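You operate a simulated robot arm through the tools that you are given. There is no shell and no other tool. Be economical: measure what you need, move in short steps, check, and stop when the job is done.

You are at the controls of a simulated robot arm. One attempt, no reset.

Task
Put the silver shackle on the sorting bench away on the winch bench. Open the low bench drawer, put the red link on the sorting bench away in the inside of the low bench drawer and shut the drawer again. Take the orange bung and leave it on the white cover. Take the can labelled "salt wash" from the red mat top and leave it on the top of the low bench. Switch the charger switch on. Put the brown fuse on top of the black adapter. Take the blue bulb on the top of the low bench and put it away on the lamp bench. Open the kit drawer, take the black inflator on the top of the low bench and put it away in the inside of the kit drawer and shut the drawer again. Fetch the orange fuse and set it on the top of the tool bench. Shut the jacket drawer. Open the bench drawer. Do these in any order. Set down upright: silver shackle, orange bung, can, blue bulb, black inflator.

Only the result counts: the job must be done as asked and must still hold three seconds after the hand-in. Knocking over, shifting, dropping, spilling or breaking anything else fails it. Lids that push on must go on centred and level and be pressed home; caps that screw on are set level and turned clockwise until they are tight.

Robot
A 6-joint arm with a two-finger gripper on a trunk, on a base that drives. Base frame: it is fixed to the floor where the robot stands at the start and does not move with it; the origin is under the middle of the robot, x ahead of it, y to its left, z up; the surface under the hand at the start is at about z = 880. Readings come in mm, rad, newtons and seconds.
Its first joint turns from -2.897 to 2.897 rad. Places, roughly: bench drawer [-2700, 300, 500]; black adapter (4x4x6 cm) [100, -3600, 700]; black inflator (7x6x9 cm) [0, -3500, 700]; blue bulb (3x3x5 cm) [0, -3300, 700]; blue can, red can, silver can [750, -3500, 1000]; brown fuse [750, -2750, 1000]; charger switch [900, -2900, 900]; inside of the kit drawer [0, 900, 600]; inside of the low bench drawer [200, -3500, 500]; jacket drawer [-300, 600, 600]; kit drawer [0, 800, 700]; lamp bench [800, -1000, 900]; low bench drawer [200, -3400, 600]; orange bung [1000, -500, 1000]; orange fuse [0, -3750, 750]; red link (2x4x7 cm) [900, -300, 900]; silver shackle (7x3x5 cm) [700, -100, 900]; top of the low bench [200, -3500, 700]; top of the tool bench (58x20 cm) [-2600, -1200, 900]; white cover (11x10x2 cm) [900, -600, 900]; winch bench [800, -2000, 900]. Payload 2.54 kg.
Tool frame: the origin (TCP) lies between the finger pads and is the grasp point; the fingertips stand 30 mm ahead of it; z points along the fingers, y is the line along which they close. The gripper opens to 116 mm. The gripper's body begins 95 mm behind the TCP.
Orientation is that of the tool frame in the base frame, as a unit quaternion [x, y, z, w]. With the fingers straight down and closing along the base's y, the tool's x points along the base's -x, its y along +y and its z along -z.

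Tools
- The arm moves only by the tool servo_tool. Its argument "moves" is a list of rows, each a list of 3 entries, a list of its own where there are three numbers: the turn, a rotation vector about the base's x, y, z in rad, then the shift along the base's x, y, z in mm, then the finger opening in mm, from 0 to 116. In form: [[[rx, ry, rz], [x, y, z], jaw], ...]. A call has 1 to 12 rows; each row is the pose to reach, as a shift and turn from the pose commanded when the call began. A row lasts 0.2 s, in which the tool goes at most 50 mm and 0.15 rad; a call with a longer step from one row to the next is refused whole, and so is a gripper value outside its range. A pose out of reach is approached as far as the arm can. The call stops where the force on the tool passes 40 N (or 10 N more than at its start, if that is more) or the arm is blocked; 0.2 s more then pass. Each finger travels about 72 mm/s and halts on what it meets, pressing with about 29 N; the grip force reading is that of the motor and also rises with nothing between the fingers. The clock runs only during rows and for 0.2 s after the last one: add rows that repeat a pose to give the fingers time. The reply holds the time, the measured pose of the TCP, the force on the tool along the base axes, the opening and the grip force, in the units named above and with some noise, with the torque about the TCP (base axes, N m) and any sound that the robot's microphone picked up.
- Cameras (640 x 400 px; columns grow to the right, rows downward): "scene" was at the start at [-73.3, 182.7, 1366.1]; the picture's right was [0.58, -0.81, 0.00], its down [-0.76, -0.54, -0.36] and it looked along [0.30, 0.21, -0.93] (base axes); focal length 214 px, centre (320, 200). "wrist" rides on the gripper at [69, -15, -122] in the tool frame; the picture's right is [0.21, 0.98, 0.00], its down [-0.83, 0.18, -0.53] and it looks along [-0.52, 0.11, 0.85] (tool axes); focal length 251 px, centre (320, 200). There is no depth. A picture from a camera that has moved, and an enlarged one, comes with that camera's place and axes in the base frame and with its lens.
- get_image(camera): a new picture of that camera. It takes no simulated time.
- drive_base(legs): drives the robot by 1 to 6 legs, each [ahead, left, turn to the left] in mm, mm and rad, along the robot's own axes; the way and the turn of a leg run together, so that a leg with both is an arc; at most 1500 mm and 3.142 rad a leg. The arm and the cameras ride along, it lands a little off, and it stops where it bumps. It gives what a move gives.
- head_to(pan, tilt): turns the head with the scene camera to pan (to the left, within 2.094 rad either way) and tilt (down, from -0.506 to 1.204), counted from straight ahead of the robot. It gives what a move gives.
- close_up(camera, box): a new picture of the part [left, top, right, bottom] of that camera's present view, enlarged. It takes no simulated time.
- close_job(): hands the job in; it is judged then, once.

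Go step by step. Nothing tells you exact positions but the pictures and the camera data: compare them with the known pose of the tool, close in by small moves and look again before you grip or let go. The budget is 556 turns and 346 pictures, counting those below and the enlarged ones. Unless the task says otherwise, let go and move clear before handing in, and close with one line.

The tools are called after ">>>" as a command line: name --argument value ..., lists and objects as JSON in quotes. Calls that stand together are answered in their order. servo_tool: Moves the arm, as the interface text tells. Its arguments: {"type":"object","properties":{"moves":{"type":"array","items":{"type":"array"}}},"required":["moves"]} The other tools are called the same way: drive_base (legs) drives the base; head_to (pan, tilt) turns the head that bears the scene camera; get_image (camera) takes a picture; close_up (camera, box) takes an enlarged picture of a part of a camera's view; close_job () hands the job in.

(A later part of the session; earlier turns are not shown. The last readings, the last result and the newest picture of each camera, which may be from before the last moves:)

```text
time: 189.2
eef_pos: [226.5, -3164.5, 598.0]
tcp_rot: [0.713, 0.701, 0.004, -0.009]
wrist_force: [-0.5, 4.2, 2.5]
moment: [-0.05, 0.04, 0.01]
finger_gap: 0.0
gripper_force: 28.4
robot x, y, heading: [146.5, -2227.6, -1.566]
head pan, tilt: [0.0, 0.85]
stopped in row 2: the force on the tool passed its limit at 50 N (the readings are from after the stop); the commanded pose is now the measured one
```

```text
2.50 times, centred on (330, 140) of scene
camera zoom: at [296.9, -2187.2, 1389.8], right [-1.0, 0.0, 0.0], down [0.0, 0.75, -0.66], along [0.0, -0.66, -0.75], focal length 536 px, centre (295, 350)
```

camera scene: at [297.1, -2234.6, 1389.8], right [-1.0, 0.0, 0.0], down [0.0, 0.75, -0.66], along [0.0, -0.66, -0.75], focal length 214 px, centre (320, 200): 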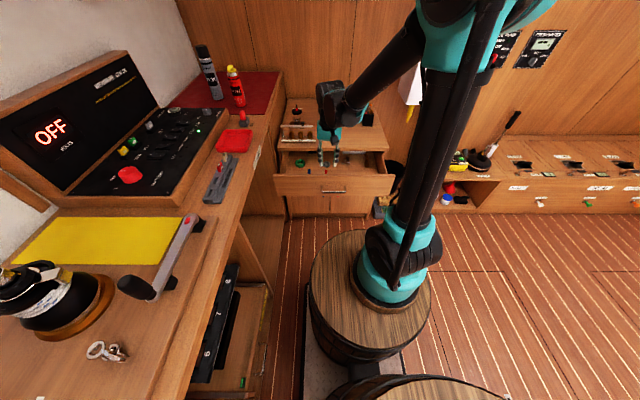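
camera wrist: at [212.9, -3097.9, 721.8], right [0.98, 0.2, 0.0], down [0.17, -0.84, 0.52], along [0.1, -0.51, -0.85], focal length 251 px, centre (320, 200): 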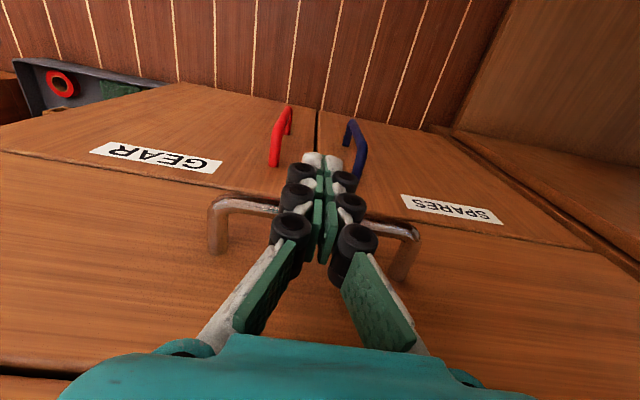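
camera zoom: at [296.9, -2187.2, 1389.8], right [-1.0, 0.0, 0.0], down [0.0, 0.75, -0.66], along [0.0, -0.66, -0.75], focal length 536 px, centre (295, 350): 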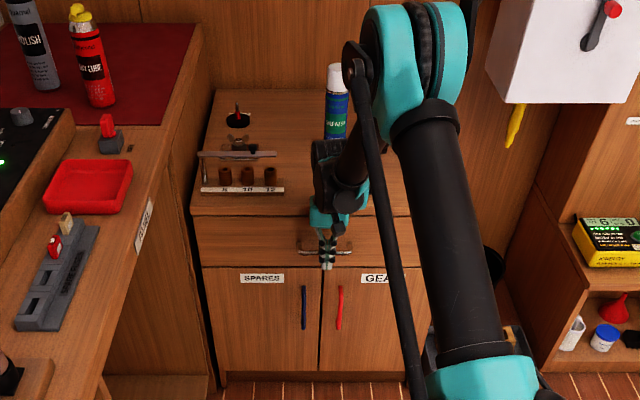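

The drawer is fully shut (bar back at y≈-3194). Retreat, rise, and head for the orange fuse.

>>> servo_tool --moves '[[[0, 0, 0], [0, 30, 0], 0], [[0, 0, 0], [0, 60, 20], 0], [[0, 0, 0], [0, 70, 65], 10], [[0, 0, 0], [0, 70, 110], 20], [[0, 0, 0], [0, 70, 155], 30], [[0, 0, 0], [0, 70, 200], 44], [[0, 0, 0], [0, 70, 245], 44], [[0, 0, 0], [0, 70, 290], 44], [[0, 0, 0], [0, 70, 335], 44], [[0, 0, 0], [0, 70, 380], 44], [[0, 0, 0], [0, 70, 425], 44]]'

>>> drive_base --legs '[[0, -160, 0], [500, 0, 0]]'

>>> head_to --pan 0.1 --tilt 0.8

>>> get_image --camera "scene"

>>> get_image --camera "wrist"

```text
time: 191.6
eef_pos: [226.9, -3094.6, 1024.4]
tcp_rot: [0.713, 0.701, 0.002, -0.007]
wrist_force: [-0.4, -0.5, -0.3]
moment: [0.01, 0.03, 0.01]
finger_gap: 44.2
gripper_force: 0.1
robot x, y, heading: [146.4, -2228.7, -1.562]
head pan, tilt: [0.0, 0.85]
```

```text
time: 195.5
eef_pos: [78.5, -3595.6, 1023.7]
tcp_rot: [0.71, 0.704, 0.004, -0.007]
wrist_force: [0.7, -0.2, 0.0]
moment: [0.0, -0.04, 0.0]
finger_gap: 44.0
gripper_force: 0.1
robot x, y, heading: [-7.8, -2729.6, -1.557]
head pan, tilt: [0.0, 0.85]
```

```text
time: 196.2
eef_pos: [77.9, -3595.5, 1024.1]
tcp_rot: [0.711, 0.703, 0.003, -0.008]
wrist_force: [-0.4, 0.2, 0.5]
moment: [-0.01, 0.02, 0.0]
finger_gap: 44.0
gripper_force: 0.2
robot x, y, heading: [-8.1, -2729.2, -1.557]
head pan, tilt: [0.099, 0.799]
```

```text
197 pictures are left
camera scene: at [149.7, -2688.9, 1393.8], right [-0.99, -0.11, 0.0], down [-0.08, 0.71, -0.7], along [0.08, -0.69, -0.72], focal length 214 px, centre (320, 200)
```

scene: 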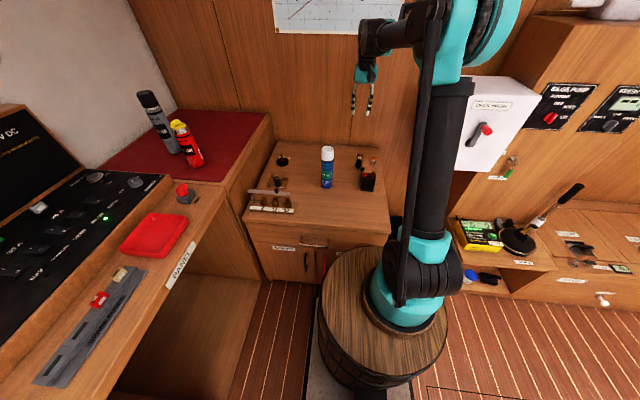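

```text
196 pictures are left
camera wrist: at [65.2, -3528.3, 1147.4], right [0.98, 0.2, 0.0], down [0.18, -0.84, 0.52], along [0.1, -0.51, -0.85], focal length 251 px, centre (320, 200)
```

wrist: 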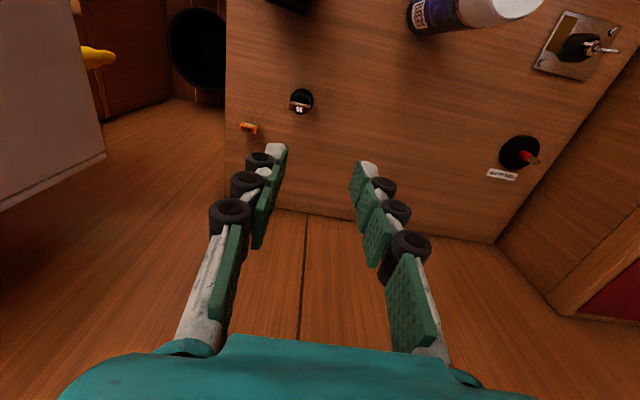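

Orange fuse at about (-30,-3662). I level the tool and move above it.

>>> servo_tool --moves '[[[-0.008, 0, 0], [-35, -20, 0], 44], [[-0.016, 0, 0], [-70, -40, 0], 44], [[-0.018, 0, 0], [-108, -60, -5], 44], [[-0.018, 0, 0], [-108, -62, -50], 44], [[-0.018, 0, 0], [-108, -62, -95], 44], [[-0.018, 0, 0], [-108, -62, -140], 44], [[-0.018, 0, 0], [-108, -62, -180], 44]]'

>>> close_up --camera "wrist" --box '[200, 80, 440, 240]'

>>> close_up --camera "scene" --box '[340, 130, 400, 190]'

```text
time: 197.8
eef_pos: [-29.8, -3658.7, 844.3]
tcp_rot: [0.711, 0.703, -0.003, -0.002]
wrist_force: [-0.8, 0.2, -0.2]
moment: [-0.04, -0.01, 0.01]
finger_gap: 44.1
gripper_force: 0.1
robot x, y, heading: [-3.9, -2730.8, -1.561]
head pan, tilt: [0.099, 0.799]
```

```text
2.50 times, centred on (320, 160) of wrist
camera zoom: at [-42.4, -3588.9, 965.4], right [0.98, 0.2, -0.01], down [0.18, -0.83, 0.53], along [0.1, -0.52, -0.85], focal length 629 px, centre (320, 300)
```

zoom: 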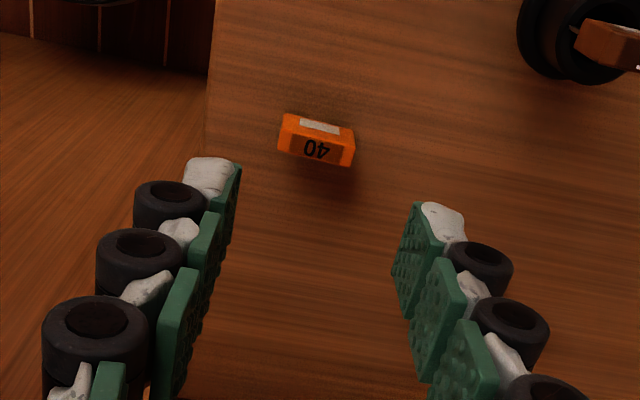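

```text
6.67 times, centred on (370, 160) of scene
camera zoom: at [149.7, -2688.7, 1393.8], right [-0.99, -0.11, 0.0], down [-0.08, 0.71, -0.7], along [0.08, -0.69, -0.72], focal length 1430 px, centre (-13, 467)
```

zoom: 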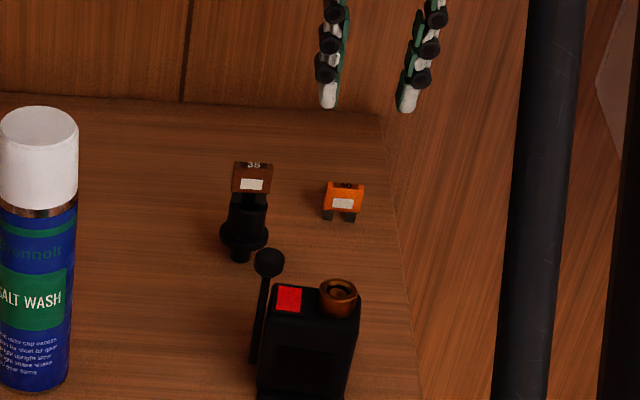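

>>> servo_tool --moves '[[[0, 0, 0], [-1, -3, -40], 44], [[0, 0, 0], [-1, -3, -80], 44], [[0, 0, 0], [-1, -3, -94], 44]]'

>>> close_up --camera "wrist" --box '[200, 80, 440, 240]'

>>> close_up --camera "scene" --box '[340, 130, 400, 190]'

```text
time: 198.6
eef_pos: [-30.6, -3661.2, 749.2]
tcp_rot: [0.71, 0.704, -0.003, -0.002]
wrist_force: [0.6, -0.7, -0.2]
moment: [0.03, 0.01, 0.0]
finger_gap: 43.7
gripper_force: 0.0
robot x, y, heading: [-7.6, -2731.0, -1.555]
head pan, tilt: [0.099, 0.799]
```

```text
2.50 times, centred on (320, 160) of wrist
camera zoom: at [-43.7, -3591.5, 871.6], right [0.98, 0.2, -0.01], down [0.18, -0.83, 0.53], along [0.1, -0.52, -0.85], focal length 629 px, centre (320, 300)
```

zoom: 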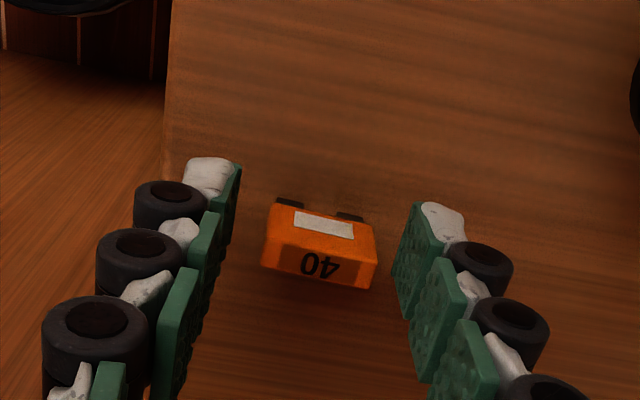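

```text
6.67 times, centred on (370, 160) of scene
camera zoom: at [149.7, -2688.9, 1393.8], right [-0.99, -0.11, 0.0], down [-0.08, 0.71, -0.7], along [0.08, -0.69, -0.72], focal length 1430 px, centre (-13, 467)
```

zoom: 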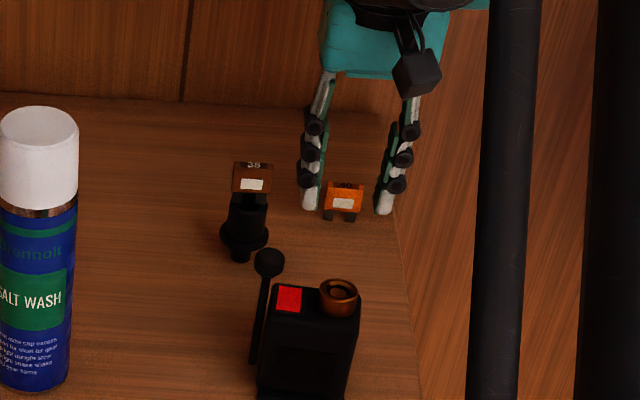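

Aligned. Close and lift.

>>> servo_tool --moves '[[[0, 0, 0], [0, 0, 0], 34], [[0, 0, 0], [0, 0, 0], 24], [[0, 0, 0], [0, 0, 0], 16], [[0, 0, 0], [0, 0, 0], 16], [[0, 0, 0], [0, 0, 30], 16], [[0, 0, 0], [0, 0, 75], 16], [[0, 0, 0], [0, 0, 120], 16], [[0, 0, 0], [0, 0, 165], 16], [[0, 0, 0], [0, 20, 210], 16], [[0, 0, 0], [0, 50, 245], 16], [[0, 0, 0], [0, 90, 270], 16]]'

>>> close_up --camera "scene" --box '[330, 80, 400, 190]'

```text
time: 201.0
eef_pos: [-30.9, -3570.8, 1020.9]
tcp_rot: [0.711, 0.703, -0.003, -0.002]
wrist_force: [0.5, -0.9, -0.4]
moment: [0.08, 0.02, 0.01]
finger_gap: 26.9
gripper_force: 28.8
robot x, y, heading: [-10.1, -2733.3, -1.562]
head pan, tilt: [0.099, 0.799]
```

```text
3.64 times, centred on (365, 135) of scene
camera zoom: at [149.7, -2689.4, 1393.8], right [-0.99, -0.11, 0.0], down [-0.08, 0.71, -0.7], along [0.08, -0.69, -0.72], focal length 780 px, centre (156, 436)
```

zoom: 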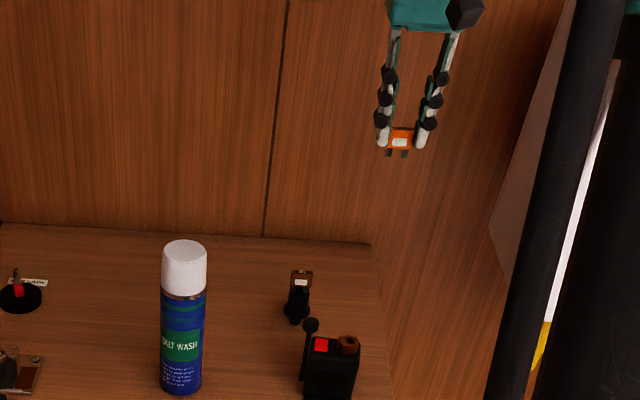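

Orange fuse held. Tuck in, back up to open floor and turn toward the tool bench.

>>> servo_tool --moves '[[[0, 0, 0], [0, 45, 20], 16], [[0, 0, 0], [0, 90, 40], 16], [[0, 0, 0], [0, 135, 60], 16], [[0, 0, 0], [0, 180, 60], 16], [[0, 0, 0], [0, 225, 60], 16], [[0, 0, 0], [0, 270, 60], 16], [[0, 0, 0], [0, 310, 60], 16]]'

>>> drive_base --legs '[[-1200, 0, 0], [0, 0, -1.57]]'

>>> head_to --pan 0.0 --tilt 0.4

>>> get_image --camera "scene"

>>> head_to --pan -0.8 --tilt 0.4

>>> get_image --camera "scene"

```text
time: 202.6
eef_pos: [-31.2, -3261.0, 1079.4]
tcp_rot: [0.711, 0.703, -0.003, -0.002]
wrist_force: [-0.4, 0.5, -0.8]
moment: [0.03, 0.0, 0.03]
finger_gap: 27.1
gripper_force: 28.8
robot x, y, heading: [-10.5, -2730.1, -1.558]
head pan, tilt: [0.099, 0.799]
```

```text
time: 212.4
eef_pos: [-557.2, -1522.4, 1079.1]
tcp_rot: [1.0, 0.0, -0.001, -0.003]
wrist_force: [0.0, -0.1, 0.3]
moment: [0.02, 0.01, -0.03]
finger_gap: 26.9
gripper_force: 28.9
robot x, y, heading: [-27.5, -1537.7, -3.121]
head pan, tilt: [0.099, 0.799]
```

```text
time: 213.3
eef_pos: [-557.1, -1522.1, 1079.5]
tcp_rot: [1.0, 0.0, 0.0, -0.003]
wrist_force: [-0.2, 0.1, -0.4]
moment: [0.01, -0.02, 0.01]
finger_gap: 27.0
gripper_force: 29.1
robot x, y, heading: [-24.9, -1538.0, -3.118]
head pan, tilt: [0.0, 0.4]
```

```text
190 pictures are left
camera scene: at [5.3, -1687.1, 1428.8], right [-0.02, 1.0, 0.0], down [0.39, 0.01, -0.92], along [-0.92, -0.02, -0.39], focal length 214 px, centre (320, 200)
```

scene: 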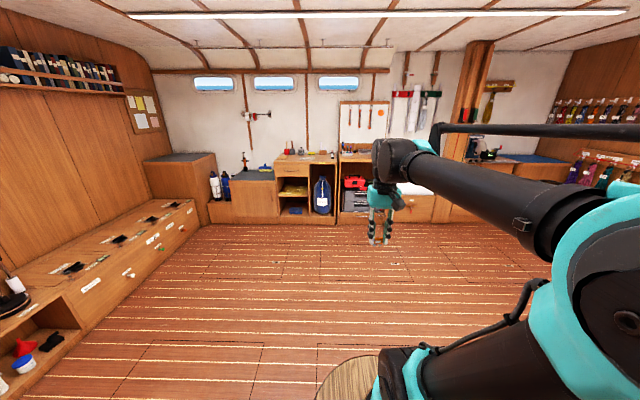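

```text
time: 214.4
eef_pos: [-556.6, -1523.0, 1078.6]
tcp_rot: [1.0, 0.001, -0.001, -0.003]
wrist_force: [-0.1, 0.4, 0.7]
moment: [0.0, 0.03, 0.0]
finger_gap: 26.9
gripper_force: 28.5
robot x, y, heading: [-28.3, -1539.1, -3.12]
head pan, tilt: [-0.799, 0.4]
```

```text
189 pictures are left
camera scene: at [31.7, -1620.0, 1428.9], right [0.7, 0.71, 0.0], down [0.28, -0.27, -0.92], along [-0.66, 0.64, -0.39], focal length 214 px, centre (320, 200)
```

scene: 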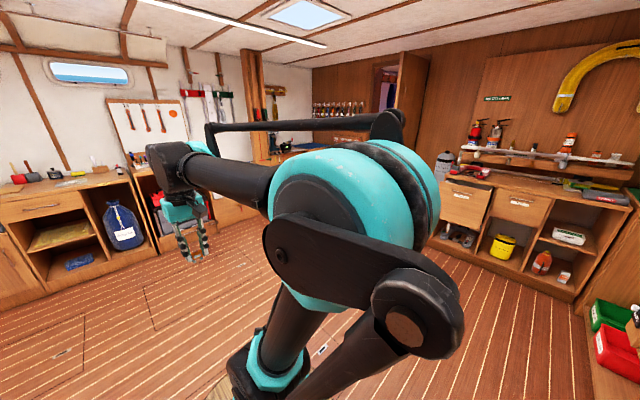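

The floor is clear. I drive forward 1500 toward the tool bench.

>>> drive_base --legs '[[1450, -250, -0.02]]'

>>> head_to --pan 0.0 --tilt 0.55

>>> get_image --camera "scene"

>>> get_image --camera "wrist"

```text
time: 221.8
eef_pos: [-2010.4, -1272.3, 1078.5]
tcp_rot: [1.0, -0.013, -0.001, -0.004]
wrist_force: [-0.5, 0.2, 0.2]
moment: [0.0, 0.02, 0.01]
finger_gap: 26.8
gripper_force: 29.3
robot x, y, heading: [-1481.2, -1298.0, 3.131]
head pan, tilt: [-0.799, 0.4]
```

```text
time: 222.9
eef_pos: [-2009.3, -1271.6, 1079.3]
tcp_rot: [1.0, -0.013, -0.001, -0.003]
wrist_force: [-0.2, -0.4, 0.1]
moment: [0.06, 0.0, -0.01]
finger_gap: 27.0
gripper_force: 29.4
robot x, y, heading: [-1477.8, -1303.6, 3.142]
head pan, tilt: [0.0, 0.55]
```

```text
188 pictures are left
camera scene: at [-1449.6, -1452.3, 1415.2], right [0.01, 1.0, 0.0], down [0.52, 0.0, -0.85], along [-0.85, 0.0, -0.52], focal length 214 px, centre (320, 200)
```

scene: 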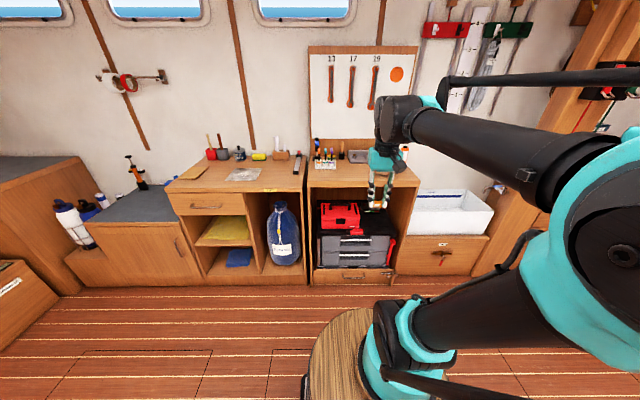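

```text
187 pictures are left
camera wrist: at [-1939.4, -1259.5, 1201.6], right [0.19, -0.98, -0.01], down [-0.83, -0.16, 0.53], along [-0.53, -0.1, -0.85], focal length 251 px, centre (320, 200)
```

wrist: 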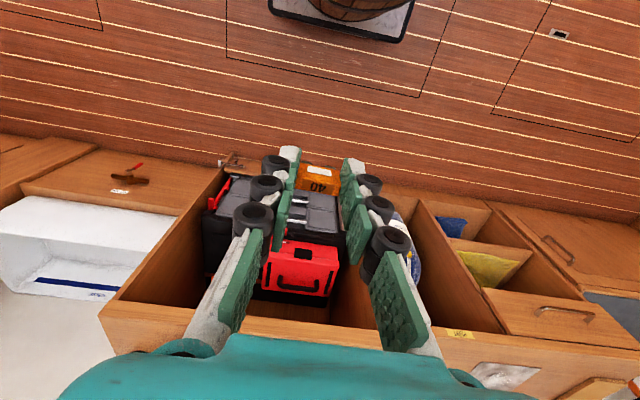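

>>> close_up --camera "scene" --box '[150, 110, 450, 290]'

>>> close_up --camera "scene" --box '[295, 130, 395, 200]'

```text
2.13 times, centred on (300, 200) of scene
camera zoom: at [-1449.6, -1452.3, 1415.2], right [0.01, 1.0, 0.0], down [0.52, 0.0, -0.85], along [-0.85, 0.0, -0.52], focal length 458 px, centre (363, 200)
```

zoom: 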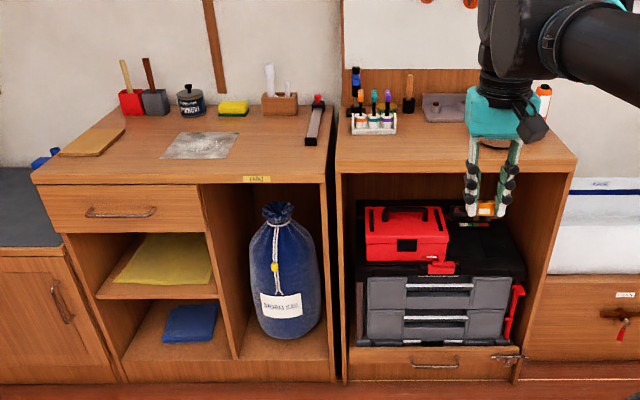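

```text
5.71 times, centred on (345, 165) of scene
camera zoom: at [-1449.6, -1452.3, 1415.2], right [0.01, 1.0, 0.0], down [0.52, 0.0, -0.85], along [-0.85, 0.0, -0.52], focal length 1226 px, centre (177, 400)
```

zoom: 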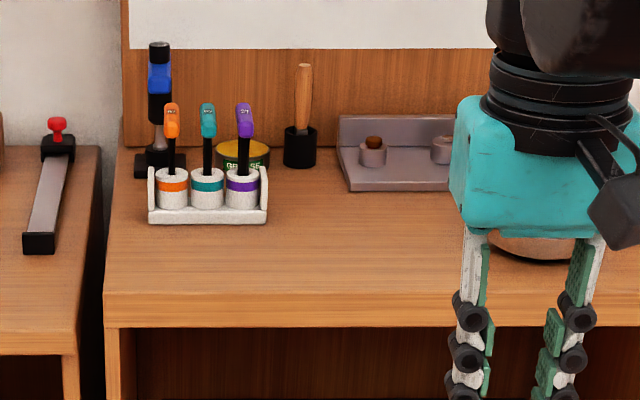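

The tool bench is the right one (y -1520…-923), with a free front strip near (-2570,-1280). Drive closer and hover over it.

>>> drive_base --legs '[[250, 0, 0]]'

>>> servo_tool --moves '[[[0, 0, 0], [-45, -2, 0], 16], [[0, 0, 0], [-90, -4, 0], 16], [[0, 0, 0], [-135, -6, 0], 16], [[0, 0, 0], [-180, -8, 0], 16], [[0, 0, 0], [-225, -8, -10], 16], [[0, 0, 0], [-265, -8, -30], 16], [[0, 0, 0], [-300, -8, -60], 16], [[0, 0, 0], [-310, -8, -90], 16]]'

>>> get_image --camera "wrist"

>>> get_image --camera "scene"

```text
time: 224.7
eef_pos: [-2258.3, -1271.8, 1079.9]
tcp_rot: [1.0, -0.013, -0.001, -0.004]
wrist_force: [-0.5, 0.1, -0.3]
moment: [0.06, -0.03, 0.01]
finger_gap: 26.9
gripper_force: 29.5
robot x, y, heading: [-1729.0, -1297.4, 3.138]
head pan, tilt: [0.0, 0.55]
```

```text
time: 226.5
eef_pos: [-2568.4, -1278.0, 988.4]
tcp_rot: [1.0, -0.013, -0.001, -0.004]
wrist_force: [0.4, 0.0, 1.2]
moment: [0.01, 0.06, 0.02]
finger_gap: 27.0
gripper_force: 28.5
robot x, y, heading: [-1734.2, -1298.2, 3.14]
head pan, tilt: [0.0, 0.55]
```

```text
184 pictures are left
camera wrist: at [-2498.5, -1265.3, 1110.8], right [0.19, -0.98, -0.01], down [-0.83, -0.16, 0.53], along [-0.53, -0.1, -0.85], focal length 251 px, centre (320, 200)
```

wrist: 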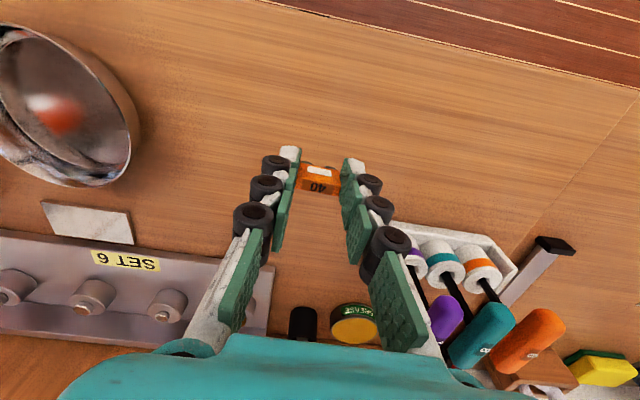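

```text
183 pictures are left
camera scene: at [-1698.6, -1451.2, 1415.2], right [0.01, 1.0, 0.0], down [0.52, 0.0, -0.85], along [-0.85, 0.0, -0.52], focal length 214 px, centre (320, 200)
```

scene: 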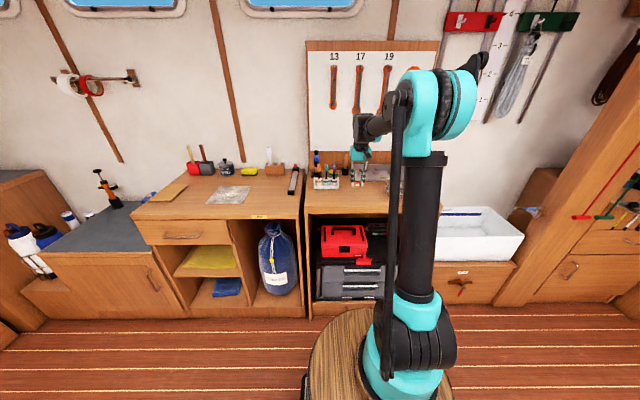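

Free bench below. Lower until contact.

>>> servo_tool --moves '[[[0, 0, 0], [0, 0, -15], 16], [[0, 0, 0], [0, 0, -30], 16], [[0, 0, 0], [0, 0, -38], 16], [[0, 0, 0], [0, 0, -42], 16], [[0, 0, 0], [0, 0, -46], 16]]'

>>> close_up --camera "wrist" --box '[200, 60, 440, 240]'

```text
time: 227.7
eef_pos: [-2568.2, -1277.4, 943.3]
tcp_rot: [1.0, -0.014, -0.002, -0.004]
wrist_force: [-1.6, 0.8, 28.0]
moment: [0.02, 0.27, 0.0]
finger_gap: 27.2
gripper_force: 28.3
robot x, y, heading: [-1728.0, -1302.1, 3.138]
head pan, tilt: [0.0, 0.55]
```

```text
2.22 times, centred on (320, 150) of wrist
camera zoom: at [-2497.6, -1265.9, 1066.2], right [0.19, -0.98, -0.01], down [-0.83, -0.16, 0.54], along [-0.53, -0.1, -0.84], focal length 559 px, centre (320, 311)
```

zoom: 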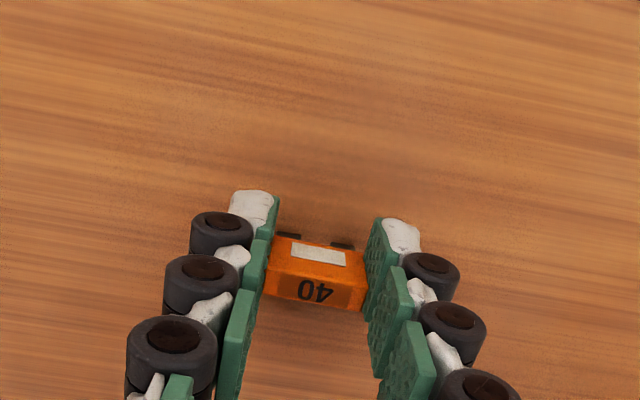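

Contact. Ease up, release, and rise.

>>> servo_tool --moves '[[[0, 0, 0], [0, 0, 2.5], 16], [[0, 0, 0], [0, 0, 2.5], 26], [[0, 0, 0], [0, 0, 2.5], 36], [[0, 0, 0], [0, 0, 2.5], 46], [[0, 0, 0], [0, 0, 35], 46], [[0, 0, 0], [0, 0, 75], 46], [[0, 0, 0], [0, 0, 120], 46], [[0, 0, 0], [40, 0, 140], 46], [[0, 0, 0], [85, 0, 140], 46], [[0, 0, 0], [130, 0, 140], 46], [[0, 0, 0], [175, 0, 140], 46], [[0, 0, 0], [220, 0, 140], 46]]'

>>> close_up --camera "scene" --box '[300, 130, 400, 230]'

```text
time: 230.3
eef_pos: [-2348.3, -1279.1, 1082.6]
tcp_rot: [1.0, -0.014, -0.001, -0.004]
wrist_force: [-0.8, -0.1, 0.0]
moment: [0.0, -0.09, -0.02]
finger_gap: 46.0
gripper_force: 0.2
robot x, y, heading: [-1730.7, -1300.7, 3.134]
head pan, tilt: [0.0, 0.55]
```

```text
4.00 times, centred on (350, 180) of scene
camera zoom: at [-1699.4, -1451.2, 1415.2], right [0.01, 1.0, 0.0], down [0.52, 0.0, -0.85], along [-0.85, 0.0, -0.52], focal length 858 px, centre (200, 280)
```

zoom: 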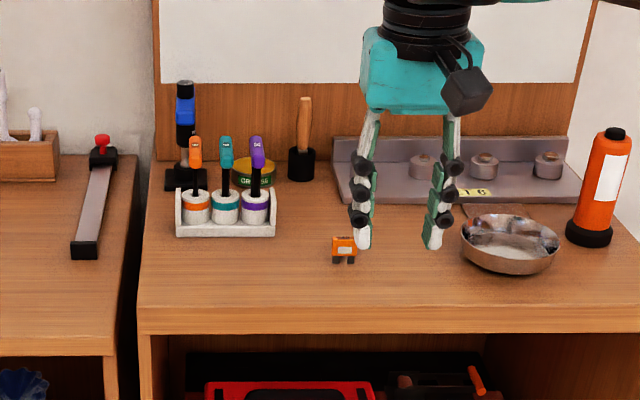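

Orange fuse placed. I look to the right for the bench drawer near (-2700,300).

>>> head_to --pan -0.8 --tilt 0.5

>>> get_image --camera "scene"

```text
time: 231.4
eef_pos: [-2347.5, -1279.4, 1083.1]
tcp_rot: [1.0, -0.013, -0.001, -0.003]
wrist_force: [0.5, 0.2, 0.7]
moment: [0.0, 0.04, -0.01]
finger_gap: 45.7
gripper_force: 0.0
robot x, y, heading: [-1726.8, -1301.0, 3.142]
head pan, tilt: [-0.799, 0.499]
```

```text
180 pictures are left
camera scene: at [-1672.1, -1386.2, 1419.8], right [0.72, 0.69, 0.0], down [0.33, -0.34, -0.88], along [-0.61, 0.63, -0.48], focal length 214 px, centre (320, 200)
```

scene: 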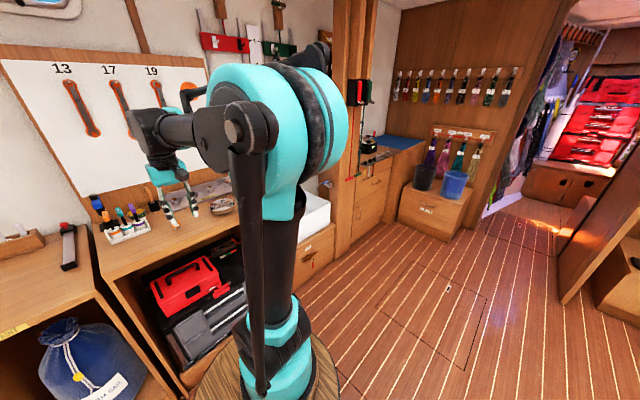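

>>> drive_base --legs '[[0, -1300, 0]]'

>>> head_to --pan -0.3 --tilt 0.6

>>> get_image --camera "scene"

>>> get_image --camera "wrist"

```text
time: 238.0
eef_pos: [-2344.4, 19.9, 1082.6]
tcp_rot: [1.0, -0.011, -0.001, -0.003]
wrist_force: [0.2, -0.5, -0.3]
moment: [0.02, 0.02, -0.01]
finger_gap: 45.9
gripper_force: 0.0
robot x, y, heading: [-1726.1, -1.5, 3.143]
head pan, tilt: [-0.799, 0.499]
```

```text
time: 238.9
eef_pos: [-2343.2, 19.6, 1082.6]
tcp_rot: [1.0, -0.011, -0.001, -0.004]
wrist_force: [-0.4, -0.1, 0.5]
moment: [0.0, 0.0, -0.02]
finger_gap: 46.0
gripper_force: 0.0
robot x, y, heading: [-1725.2, -0.7, 3.139]
head pan, tilt: [-0.3, 0.6]
```

```text
179 pictures are left
camera scene: at [-1688.8, -123.8, 1410.7], right [0.3, 0.95, 0.0], down [0.54, -0.17, -0.83], along [-0.79, 0.25, -0.56], focal length 214 px, centre (320, 200)
```

scene: 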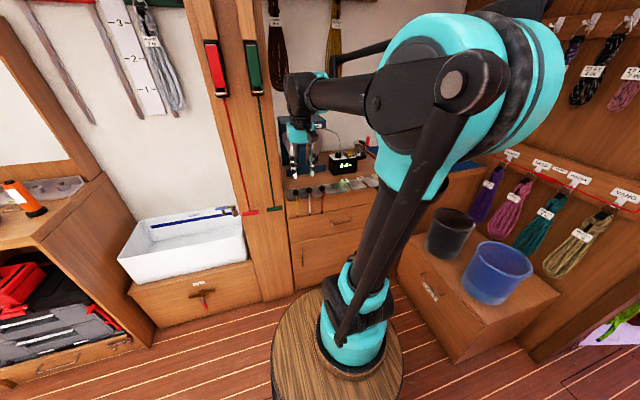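

```text
178 pictures are left
camera wrist: at [-2273.5, 32.4, 1205.3], right [0.19, -0.98, -0.01], down [-0.83, -0.17, 0.53], along [-0.53, -0.1, -0.85], focal length 251 px, centre (320, 200)
```

wrist: 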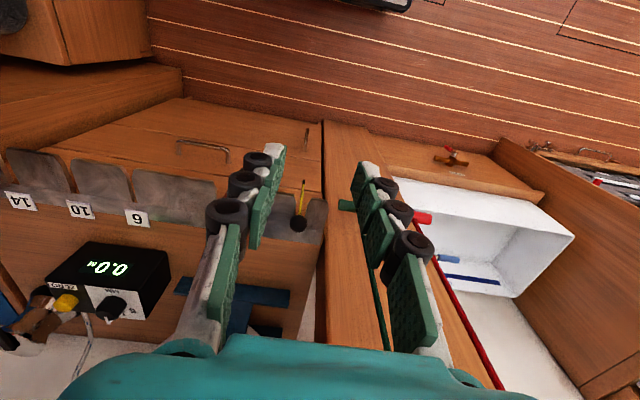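

The bench drawer's handle seems near (-2550,290). I shift right and look at it.

>>> drive_base --legs '[[0, -280, 0]]'

>>> head_to --pan 0.05 --tilt 0.7

>>> get_image --camera "scene"

>>> get_image --camera "wrist"

```text
time: 240.8
eef_pos: [-2343.0, 301.1, 1083.7]
tcp_rot: [1.0, -0.011, -0.001, -0.003]
wrist_force: [-0.3, 0.7, -0.3]
moment: [0.02, 0.02, 0.0]
finger_gap: 45.8
gripper_force: 0.1
robot x, y, heading: [-1723.3, 281.5, 3.146]
head pan, tilt: [-0.3, 0.6]
```

```text
time: 241.7
eef_pos: [-2342.8, 301.6, 1083.1]
tcp_rot: [1.0, -0.011, -0.001, -0.004]
wrist_force: [-0.4, 0.0, 0.5]
moment: [0.01, -0.05, 0.02]
finger_gap: 46.1
gripper_force: 0.1
robot x, y, heading: [-1722.9, 285.5, 3.143]
head pan, tilt: [0.051, 0.7]
```

```text
177 pictures are left
camera scene: at [-1689.1, 127.3, 1402.1], right [-0.05, 1.0, 0.0], down [0.64, 0.03, -0.77], along [-0.76, -0.04, -0.64], focal length 214 px, centre (320, 200)
```

scene: 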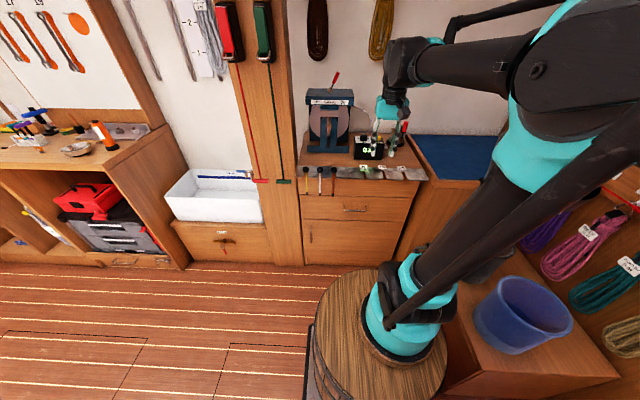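

```text
176 pictures are left
camera wrist: at [-2273.3, 313.9, 1205.4], right [0.19, -0.98, -0.01], down [-0.83, -0.17, 0.53], along [-0.53, -0.1, -0.85], focal length 251 px, centre (320, 200)
```

wrist: 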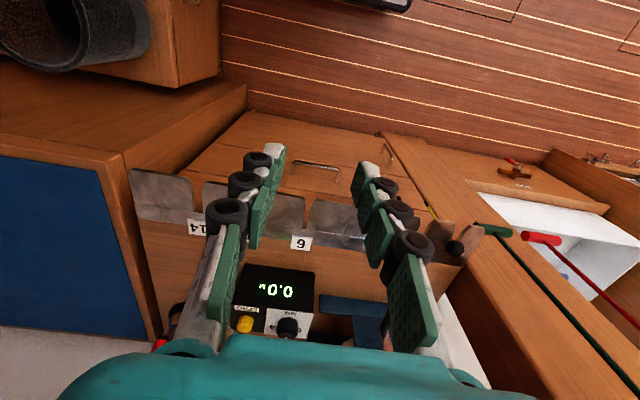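

>>> close_up --camera "scene" --box '[280, 130, 440, 280]'

>>> close_up --camera "wrist" --box '[190, 110, 470, 270]'

```text
2.67 times, centred on (360, 205) of scene
camera zoom: at [-1689.1, 127.3, 1402.1], right [-0.05, 1.0, 0.0], down [0.64, 0.03, -0.77], along [-0.76, -0.04, -0.64], focal length 572 px, centre (213, 187)
```

zoom: 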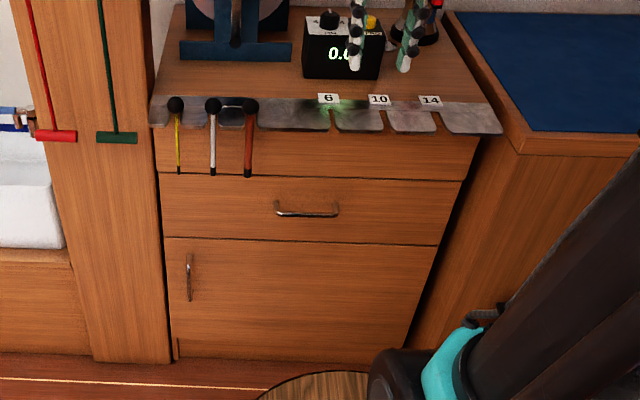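

```text
2.29 times, centred on (330, 190) of wrist
camera zoom: at [-2273.3, 313.9, 1205.4], right [0.19, -0.98, -0.01], down [-0.83, -0.17, 0.53], along [-0.53, -0.1, -0.85], focal length 575 px, centre (297, 223)
```

zoom: 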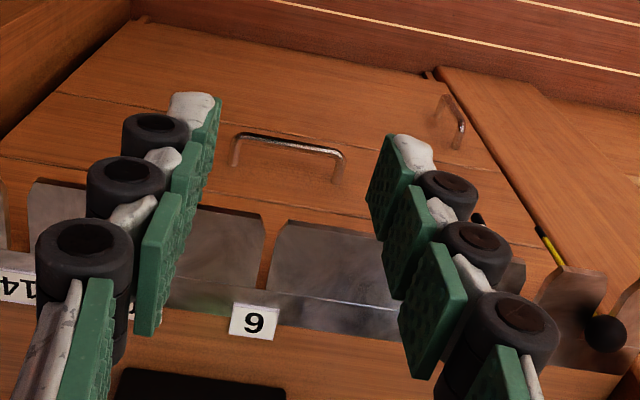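

The handle bar is at about (-2534,271,628), under a projecting rack. Same approach as before: back up, turn the tool, then tilt.

>>> drive_base --legs '[[-215, 0, 0]]'

>>> servo_tool --moves '[[[0, 0, -0.135], [0, -3, 0], 40], [[0, 0, -0.27], [0, -6, 0], 40], [[0, 0, -0.405], [0, -9, 0], 40], [[0, 0, -0.54], [0, -12, 0], 40], [[0, 0, -0.675], [0, -15, 0], 40], [[0, 0, -0.81], [0, -18, 0], 40], [[0, 0, -0.945], [0, -21, 0], 35], [[0, 0, -1.08], [0, -24, 0], 32], [[0, 0, -1.215], [0, -27, 0], 30], [[0, 0, -1.35], [0, -29, 0], 28], [[0, 0, -1.47], [0, -30, 0], 28], [[0, 0, -1.55], [0, -30, 0], 28]]'

```text
time: 243.3
eef_pos: [-2127.4, 301.3, 1083.6]
tcp_rot: [1.0, -0.011, -0.002, -0.004]
wrist_force: [0.3, -0.4, 0.4]
moment: [-0.01, 0.02, -0.01]
finger_gap: 46.1
gripper_force: 0.0
robot x, y, heading: [-1510.6, 280.0, 3.14]
head pan, tilt: [0.051, 0.7]
```

```text
time: 245.9
eef_pos: [-2127.8, 272.5, 1083.1]
tcp_rot: [-0.705, 0.709, -0.001, 0.003]
wrist_force: [-0.4, 0.6, -0.2]
moment: [0.04, 0.0, 0.0]
finger_gap: 27.6
gripper_force: 0.0
robot x, y, heading: [-1511.4, 282.7, 3.143]
head pan, tilt: [0.051, 0.7]
```

>>> servo_tool --moves '[[[0, 0.085, 0], [-28, 0, -30], 28], [[0, 0.17, 0], [-56, 0, -60], 28], [[0, 0.255, 0], [-84, 0, -90], 28], [[0, 0.34, 0], [-112, 0, -120], 28], [[0, 0.425, 0], [-140, 0, -150], 28], [[0, 0.51, 0], [-168, 0, -180], 28], [[0, 0.595, 0], [-196, 0, -210], 28], [[0, 0.68, 0], [-222, 0, -240], 28], [[0, 0.75, 0], [-245, 0, -275], 28], [[0, 0.75, 0], [-260, 0, -300], 28]]'

>>> get_image --camera "wrist"

>>> get_image --camera "scene"

```text
time: 248.1
eef_pos: [-2388.2, 271.8, 781.8]
tcp_rot: [-0.657, 0.659, 0.259, -0.257]
wrist_force: [0.2, -0.1, -0.3]
moment: [0.04, 0.01, 0.01]
finger_gap: 28.1
gripper_force: 0.0
robot x, y, heading: [-1511.4, 279.4, 3.143]
head pan, tilt: [0.051, 0.7]
```

```text
173 pictures are left
camera wrist: at [-2294.3, 202.6, 862.0], right [-0.72, -0.21, 0.66], down [0.23, 0.83, 0.52], along [-0.66, 0.52, -0.54], focal length 251 px, centre (320, 200)
```

wrist: 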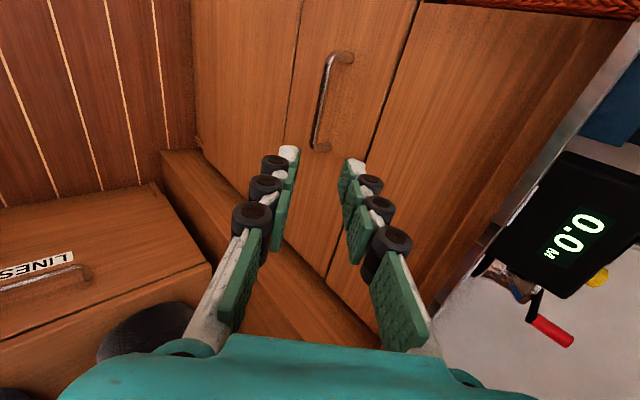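

```text
172 pictures are left
camera scene: at [-1473.5, 126.9, 1402.1], right [-0.05, 1.0, 0.0], down [0.64, 0.03, -0.76], along [-0.76, -0.04, -0.64], focal length 214 px, centre (320, 200)
```

scene: 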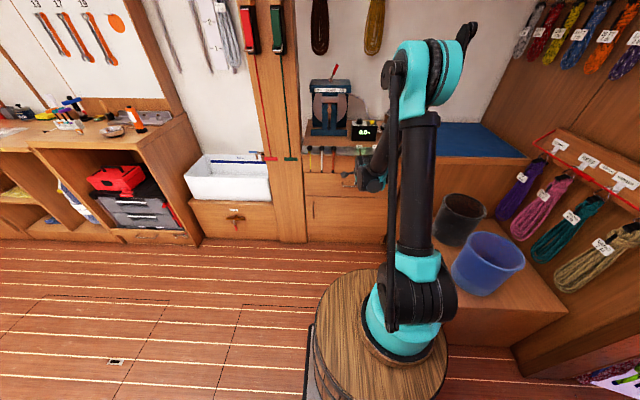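

Well lined up. Advance along the tool axis.

>>> servo_tool --moves '[[[0, 0, 0], [-25, 0, -27], 28], [[0, 0, 0], [-50, 0, -54], 28], [[0, 0, 0], [-75, 0, -81], 28], [[0, 0, 0], [-98, 0, -105], 28]]'

>>> get_image --camera "wrist"

```text
time: 249.1
eef_pos: [-2486.4, 271.3, 676.7]
tcp_rot: [-0.657, 0.66, 0.257, -0.256]
wrist_force: [0.1, -0.1, 1.0]
moment: [-0.01, 0.0, 0.03]
finger_gap: 28.1
gripper_force: 0.1
robot x, y, heading: [-1509.2, 279.6, 3.137]
head pan, tilt: [0.051, 0.7]
```

```text
171 pictures are left
camera wrist: at [-2391.9, 202.1, 757.7], right [-0.72, -0.21, 0.66], down [0.23, 0.83, 0.52], along [-0.66, 0.52, -0.54], focal length 251 px, centre (320, 200)
```

wrist: 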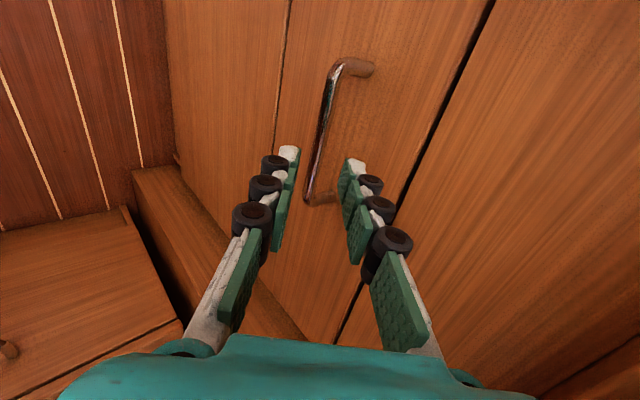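

>>> servo_tool --moves '[[[0, 0, 0], [-20, 0, -22], 28], [[0, 0, 0], [-34, 0, -36], 28], [[0, 0, 0], [-42, 0, -45], 28]]'

>>> get_image --camera "wrist"

```text
time: 249.9
eef_pos: [-2528.1, 271.6, 633.1]
tcp_rot: [-0.658, 0.66, 0.258, -0.256]
wrist_force: [-0.1, -0.1, 0.8]
moment: [-0.02, 0.0, 0.02]
finger_gap: 27.9
gripper_force: 0.0
robot x, y, heading: [-1511.1, 278.5, 3.143]
head pan, tilt: [0.051, 0.7]
```

```text
170 pictures are left
camera wrist: at [-2434.1, 202.1, 712.7], right [-0.72, -0.21, 0.66], down [0.23, 0.83, 0.52], along [-0.66, 0.52, -0.54], focal length 251 px, centre (320, 200)
```

wrist: 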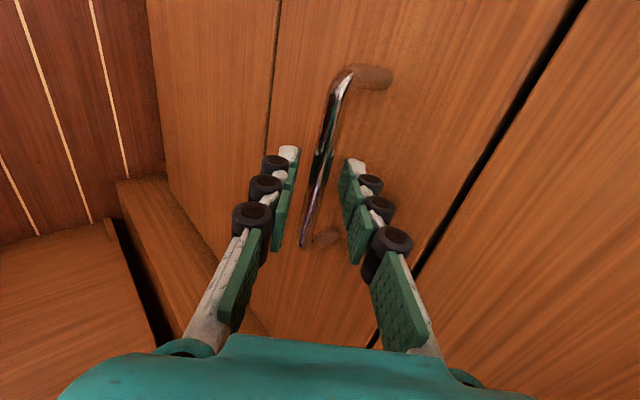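

>>> servo_tool --moves '[[[0, 0, 0], [-5, 0, -5.5], 28], [[0, 0, 0], [-7, 0, -7.5], 28], [[0, 0, 0], [-7, 0, -7.5], 18], [[0, 0, 0], [-7, 0, -7.5], 8], [[0, 0, 0], [-7, 0, -7.5], 3], [[0, 0, 0], [-7, 0, -7.5], 3]]'

```text
time: 251.3
eef_pos: [-2534.5, 272.3, 625.6]
tcp_rot: [-0.658, 0.66, 0.257, -0.257]
wrist_force: [0.3, 1.1, -2.8]
moment: [0.35, 0.01, 0.32]
finger_gap: 10.4
gripper_force: 38.3
robot x, y, heading: [-1510.5, 284.1, 3.144]
head pan, tilt: [0.051, 0.7]
```

Gripped (10.4 mm). Pull by arm a little, then by driving back.

>>> servo_tool --moves '[[[0, 0, 0], [8, 0, 0], 3], [[0, 0, 0], [18, 0, 0], 3], [[0, 0, 0], [30, 0, 0], 3]]'

>>> get_image --camera "wrist"

```text
time: 252.1
eef_pos: [-2504.8, 271.7, 625.2]
tcp_rot: [-0.658, 0.66, 0.257, -0.257]
wrist_force: [-0.8, 2.7, -3.7]
moment: [0.27, -0.04, 0.42]
finger_gap: 10.4
gripper_force: 37.8
robot x, y, heading: [-1508.9, 283.9, 3.139]
head pan, tilt: [0.051, 0.7]
```

```text
169 pictures are left
camera wrist: at [-2411.0, 202.2, 705.4], right [-0.72, -0.21, 0.66], down [0.23, 0.83, 0.52], along [-0.65, 0.52, -0.55], focal length 251 px, centre (320, 200)
```

wrist: 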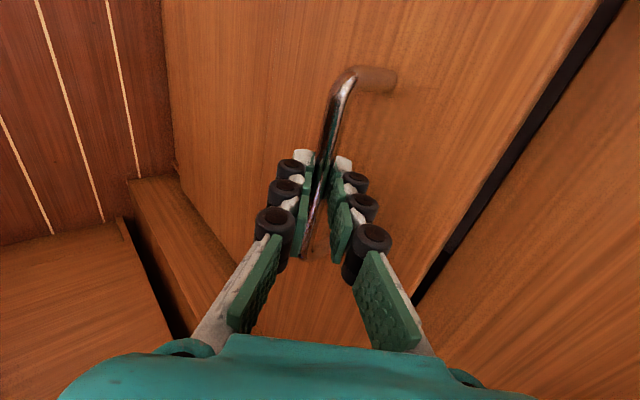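

>>> drive_base --legs '[[-200, 0, 0]]'

>>> get_image --camera "scene"

>>> get_image --camera "wrist"

```text
time: 253.7
eef_pos: [-2304.3, 271.2, 625.6]
tcp_rot: [-0.658, 0.66, 0.257, -0.257]
wrist_force: [-0.5, 24.5, -4.2]
moment: [0.56, -0.03, 0.09]
finger_gap: 10.5
gripper_force: 38.0
robot x, y, heading: [-1312.0, 280.3, 3.14]
head pan, tilt: [0.051, 0.7]
```

```text
168 pictures are left
camera scene: at [-1273.6, 127.3, 1402.1], right [-0.05, 1.0, 0.0], down [0.64, 0.03, -0.76], along [-0.76, -0.04, -0.64], focal length 214 px, centre (320, 200)
```

scene: 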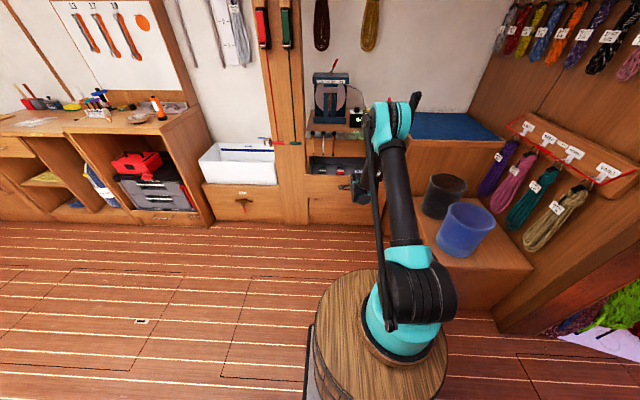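

```text
167 pictures are left
camera wrist: at [-2211.0, 202.3, 705.3], right [-0.72, -0.21, 0.66], down [0.23, 0.82, 0.52], along [-0.65, 0.52, -0.54], focal length 251 px, centre (320, 200)
```

wrist: 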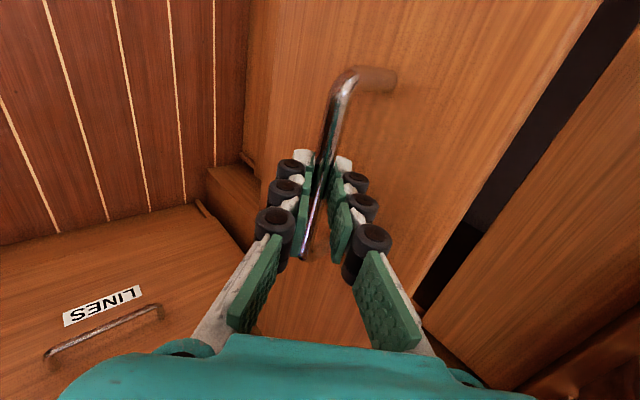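

Open 230 mm. I pull a little more to find the stop.

>>> drive_base --legs '[[-80, 0, 0]]'

>>> get_image --camera "scene"

```text
time: 254.8
eef_pos: [-2225.1, 269.9, 625.8]
tcp_rot: [-0.657, 0.66, 0.258, -0.257]
wrist_force: [-29.6, 1.6, 15.0]
moment: [0.11, 0.39, 0.11]
finger_gap: 24.7
gripper_force: 16.0
robot x, y, heading: [-1226.3, 280.5, 3.141]
head pan, tilt: [0.051, 0.7]
```

```text
166 pictures are left
camera scene: at [-1192.0, 126.7, 1402.1], right [-0.05, 1.0, 0.0], down [0.64, 0.03, -0.76], along [-0.76, -0.04, -0.64], focal length 214 px, centre (320, 200)
```

scene: 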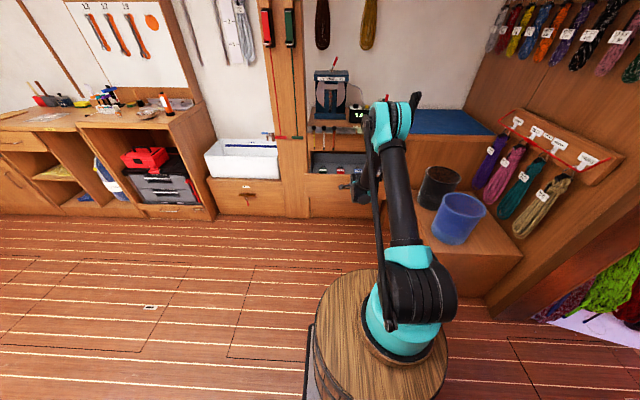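

The drawer is at its stop. Open the fingers and retreat.

>>> servo_tool --moves '[[[0, 0, 0], [-4, 0, -2], 36], [[0, 0, 0], [-4, 0, -2], 42], [[0, 0, 0], [12, 0, 16], 42], [[0, 0, 0], [34, 0, 40], 42], [[0, 0, 0], [55, 0, 80], 42], [[0, -0.14, 0], [65, 0, 125], 42], [[0, -0.28, 0], [65, 0, 170], 42], [[0, -0.42, 0], [65, 0, 215], 42], [[0, -0.56, 0], [65, 0, 260], 42], [[0, -0.7, 0], [65, 0, 305], 42], [[0, -0.75, 0], [65, 0, 350], 42]]'

>>> head_to --pan 0.3 --tilt 0.6

>>> get_image --camera "scene"

```text
time: 257.2
eef_pos: [-2158.3, 271.0, 975.9]
tcp_rot: [0.707, -0.707, 0.002, -0.003]
wrist_force: [-0.2, -0.7, -0.1]
moment: [0.01, -0.01, 0.02]
finger_gap: 41.9
gripper_force: 0.0
robot x, y, heading: [-1226.8, 282.3, 3.142]
head pan, tilt: [0.051, 0.7]
```

```text
time: 258.0
eef_pos: [-2158.5, 271.1, 975.0]
tcp_rot: [-0.707, 0.707, -0.001, 0.002]
wrist_force: [-0.1, -0.3, 0.0]
moment: [-0.02, 0.0, 0.01]
finger_gap: 41.7
gripper_force: 0.0
robot x, y, heading: [-1226.1, 281.3, 3.142]
head pan, tilt: [0.3, 0.6]
```

```text
165 pictures are left
camera scene: at [-1191.7, 104.9, 1410.7], right [-0.29, 0.96, 0.0], down [0.54, 0.17, -0.82], along [-0.79, -0.24, -0.57], focal length 214 px, centre (320, 200)
```

scene: 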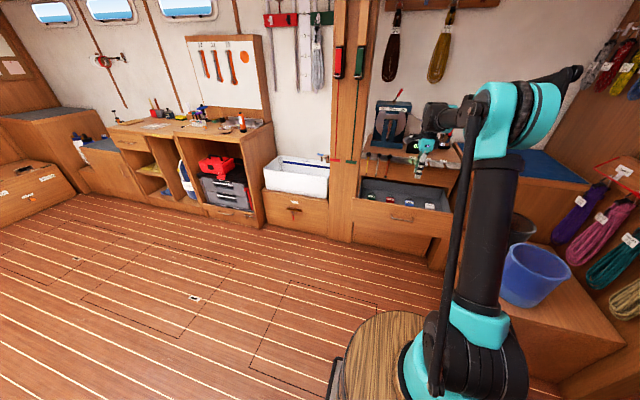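

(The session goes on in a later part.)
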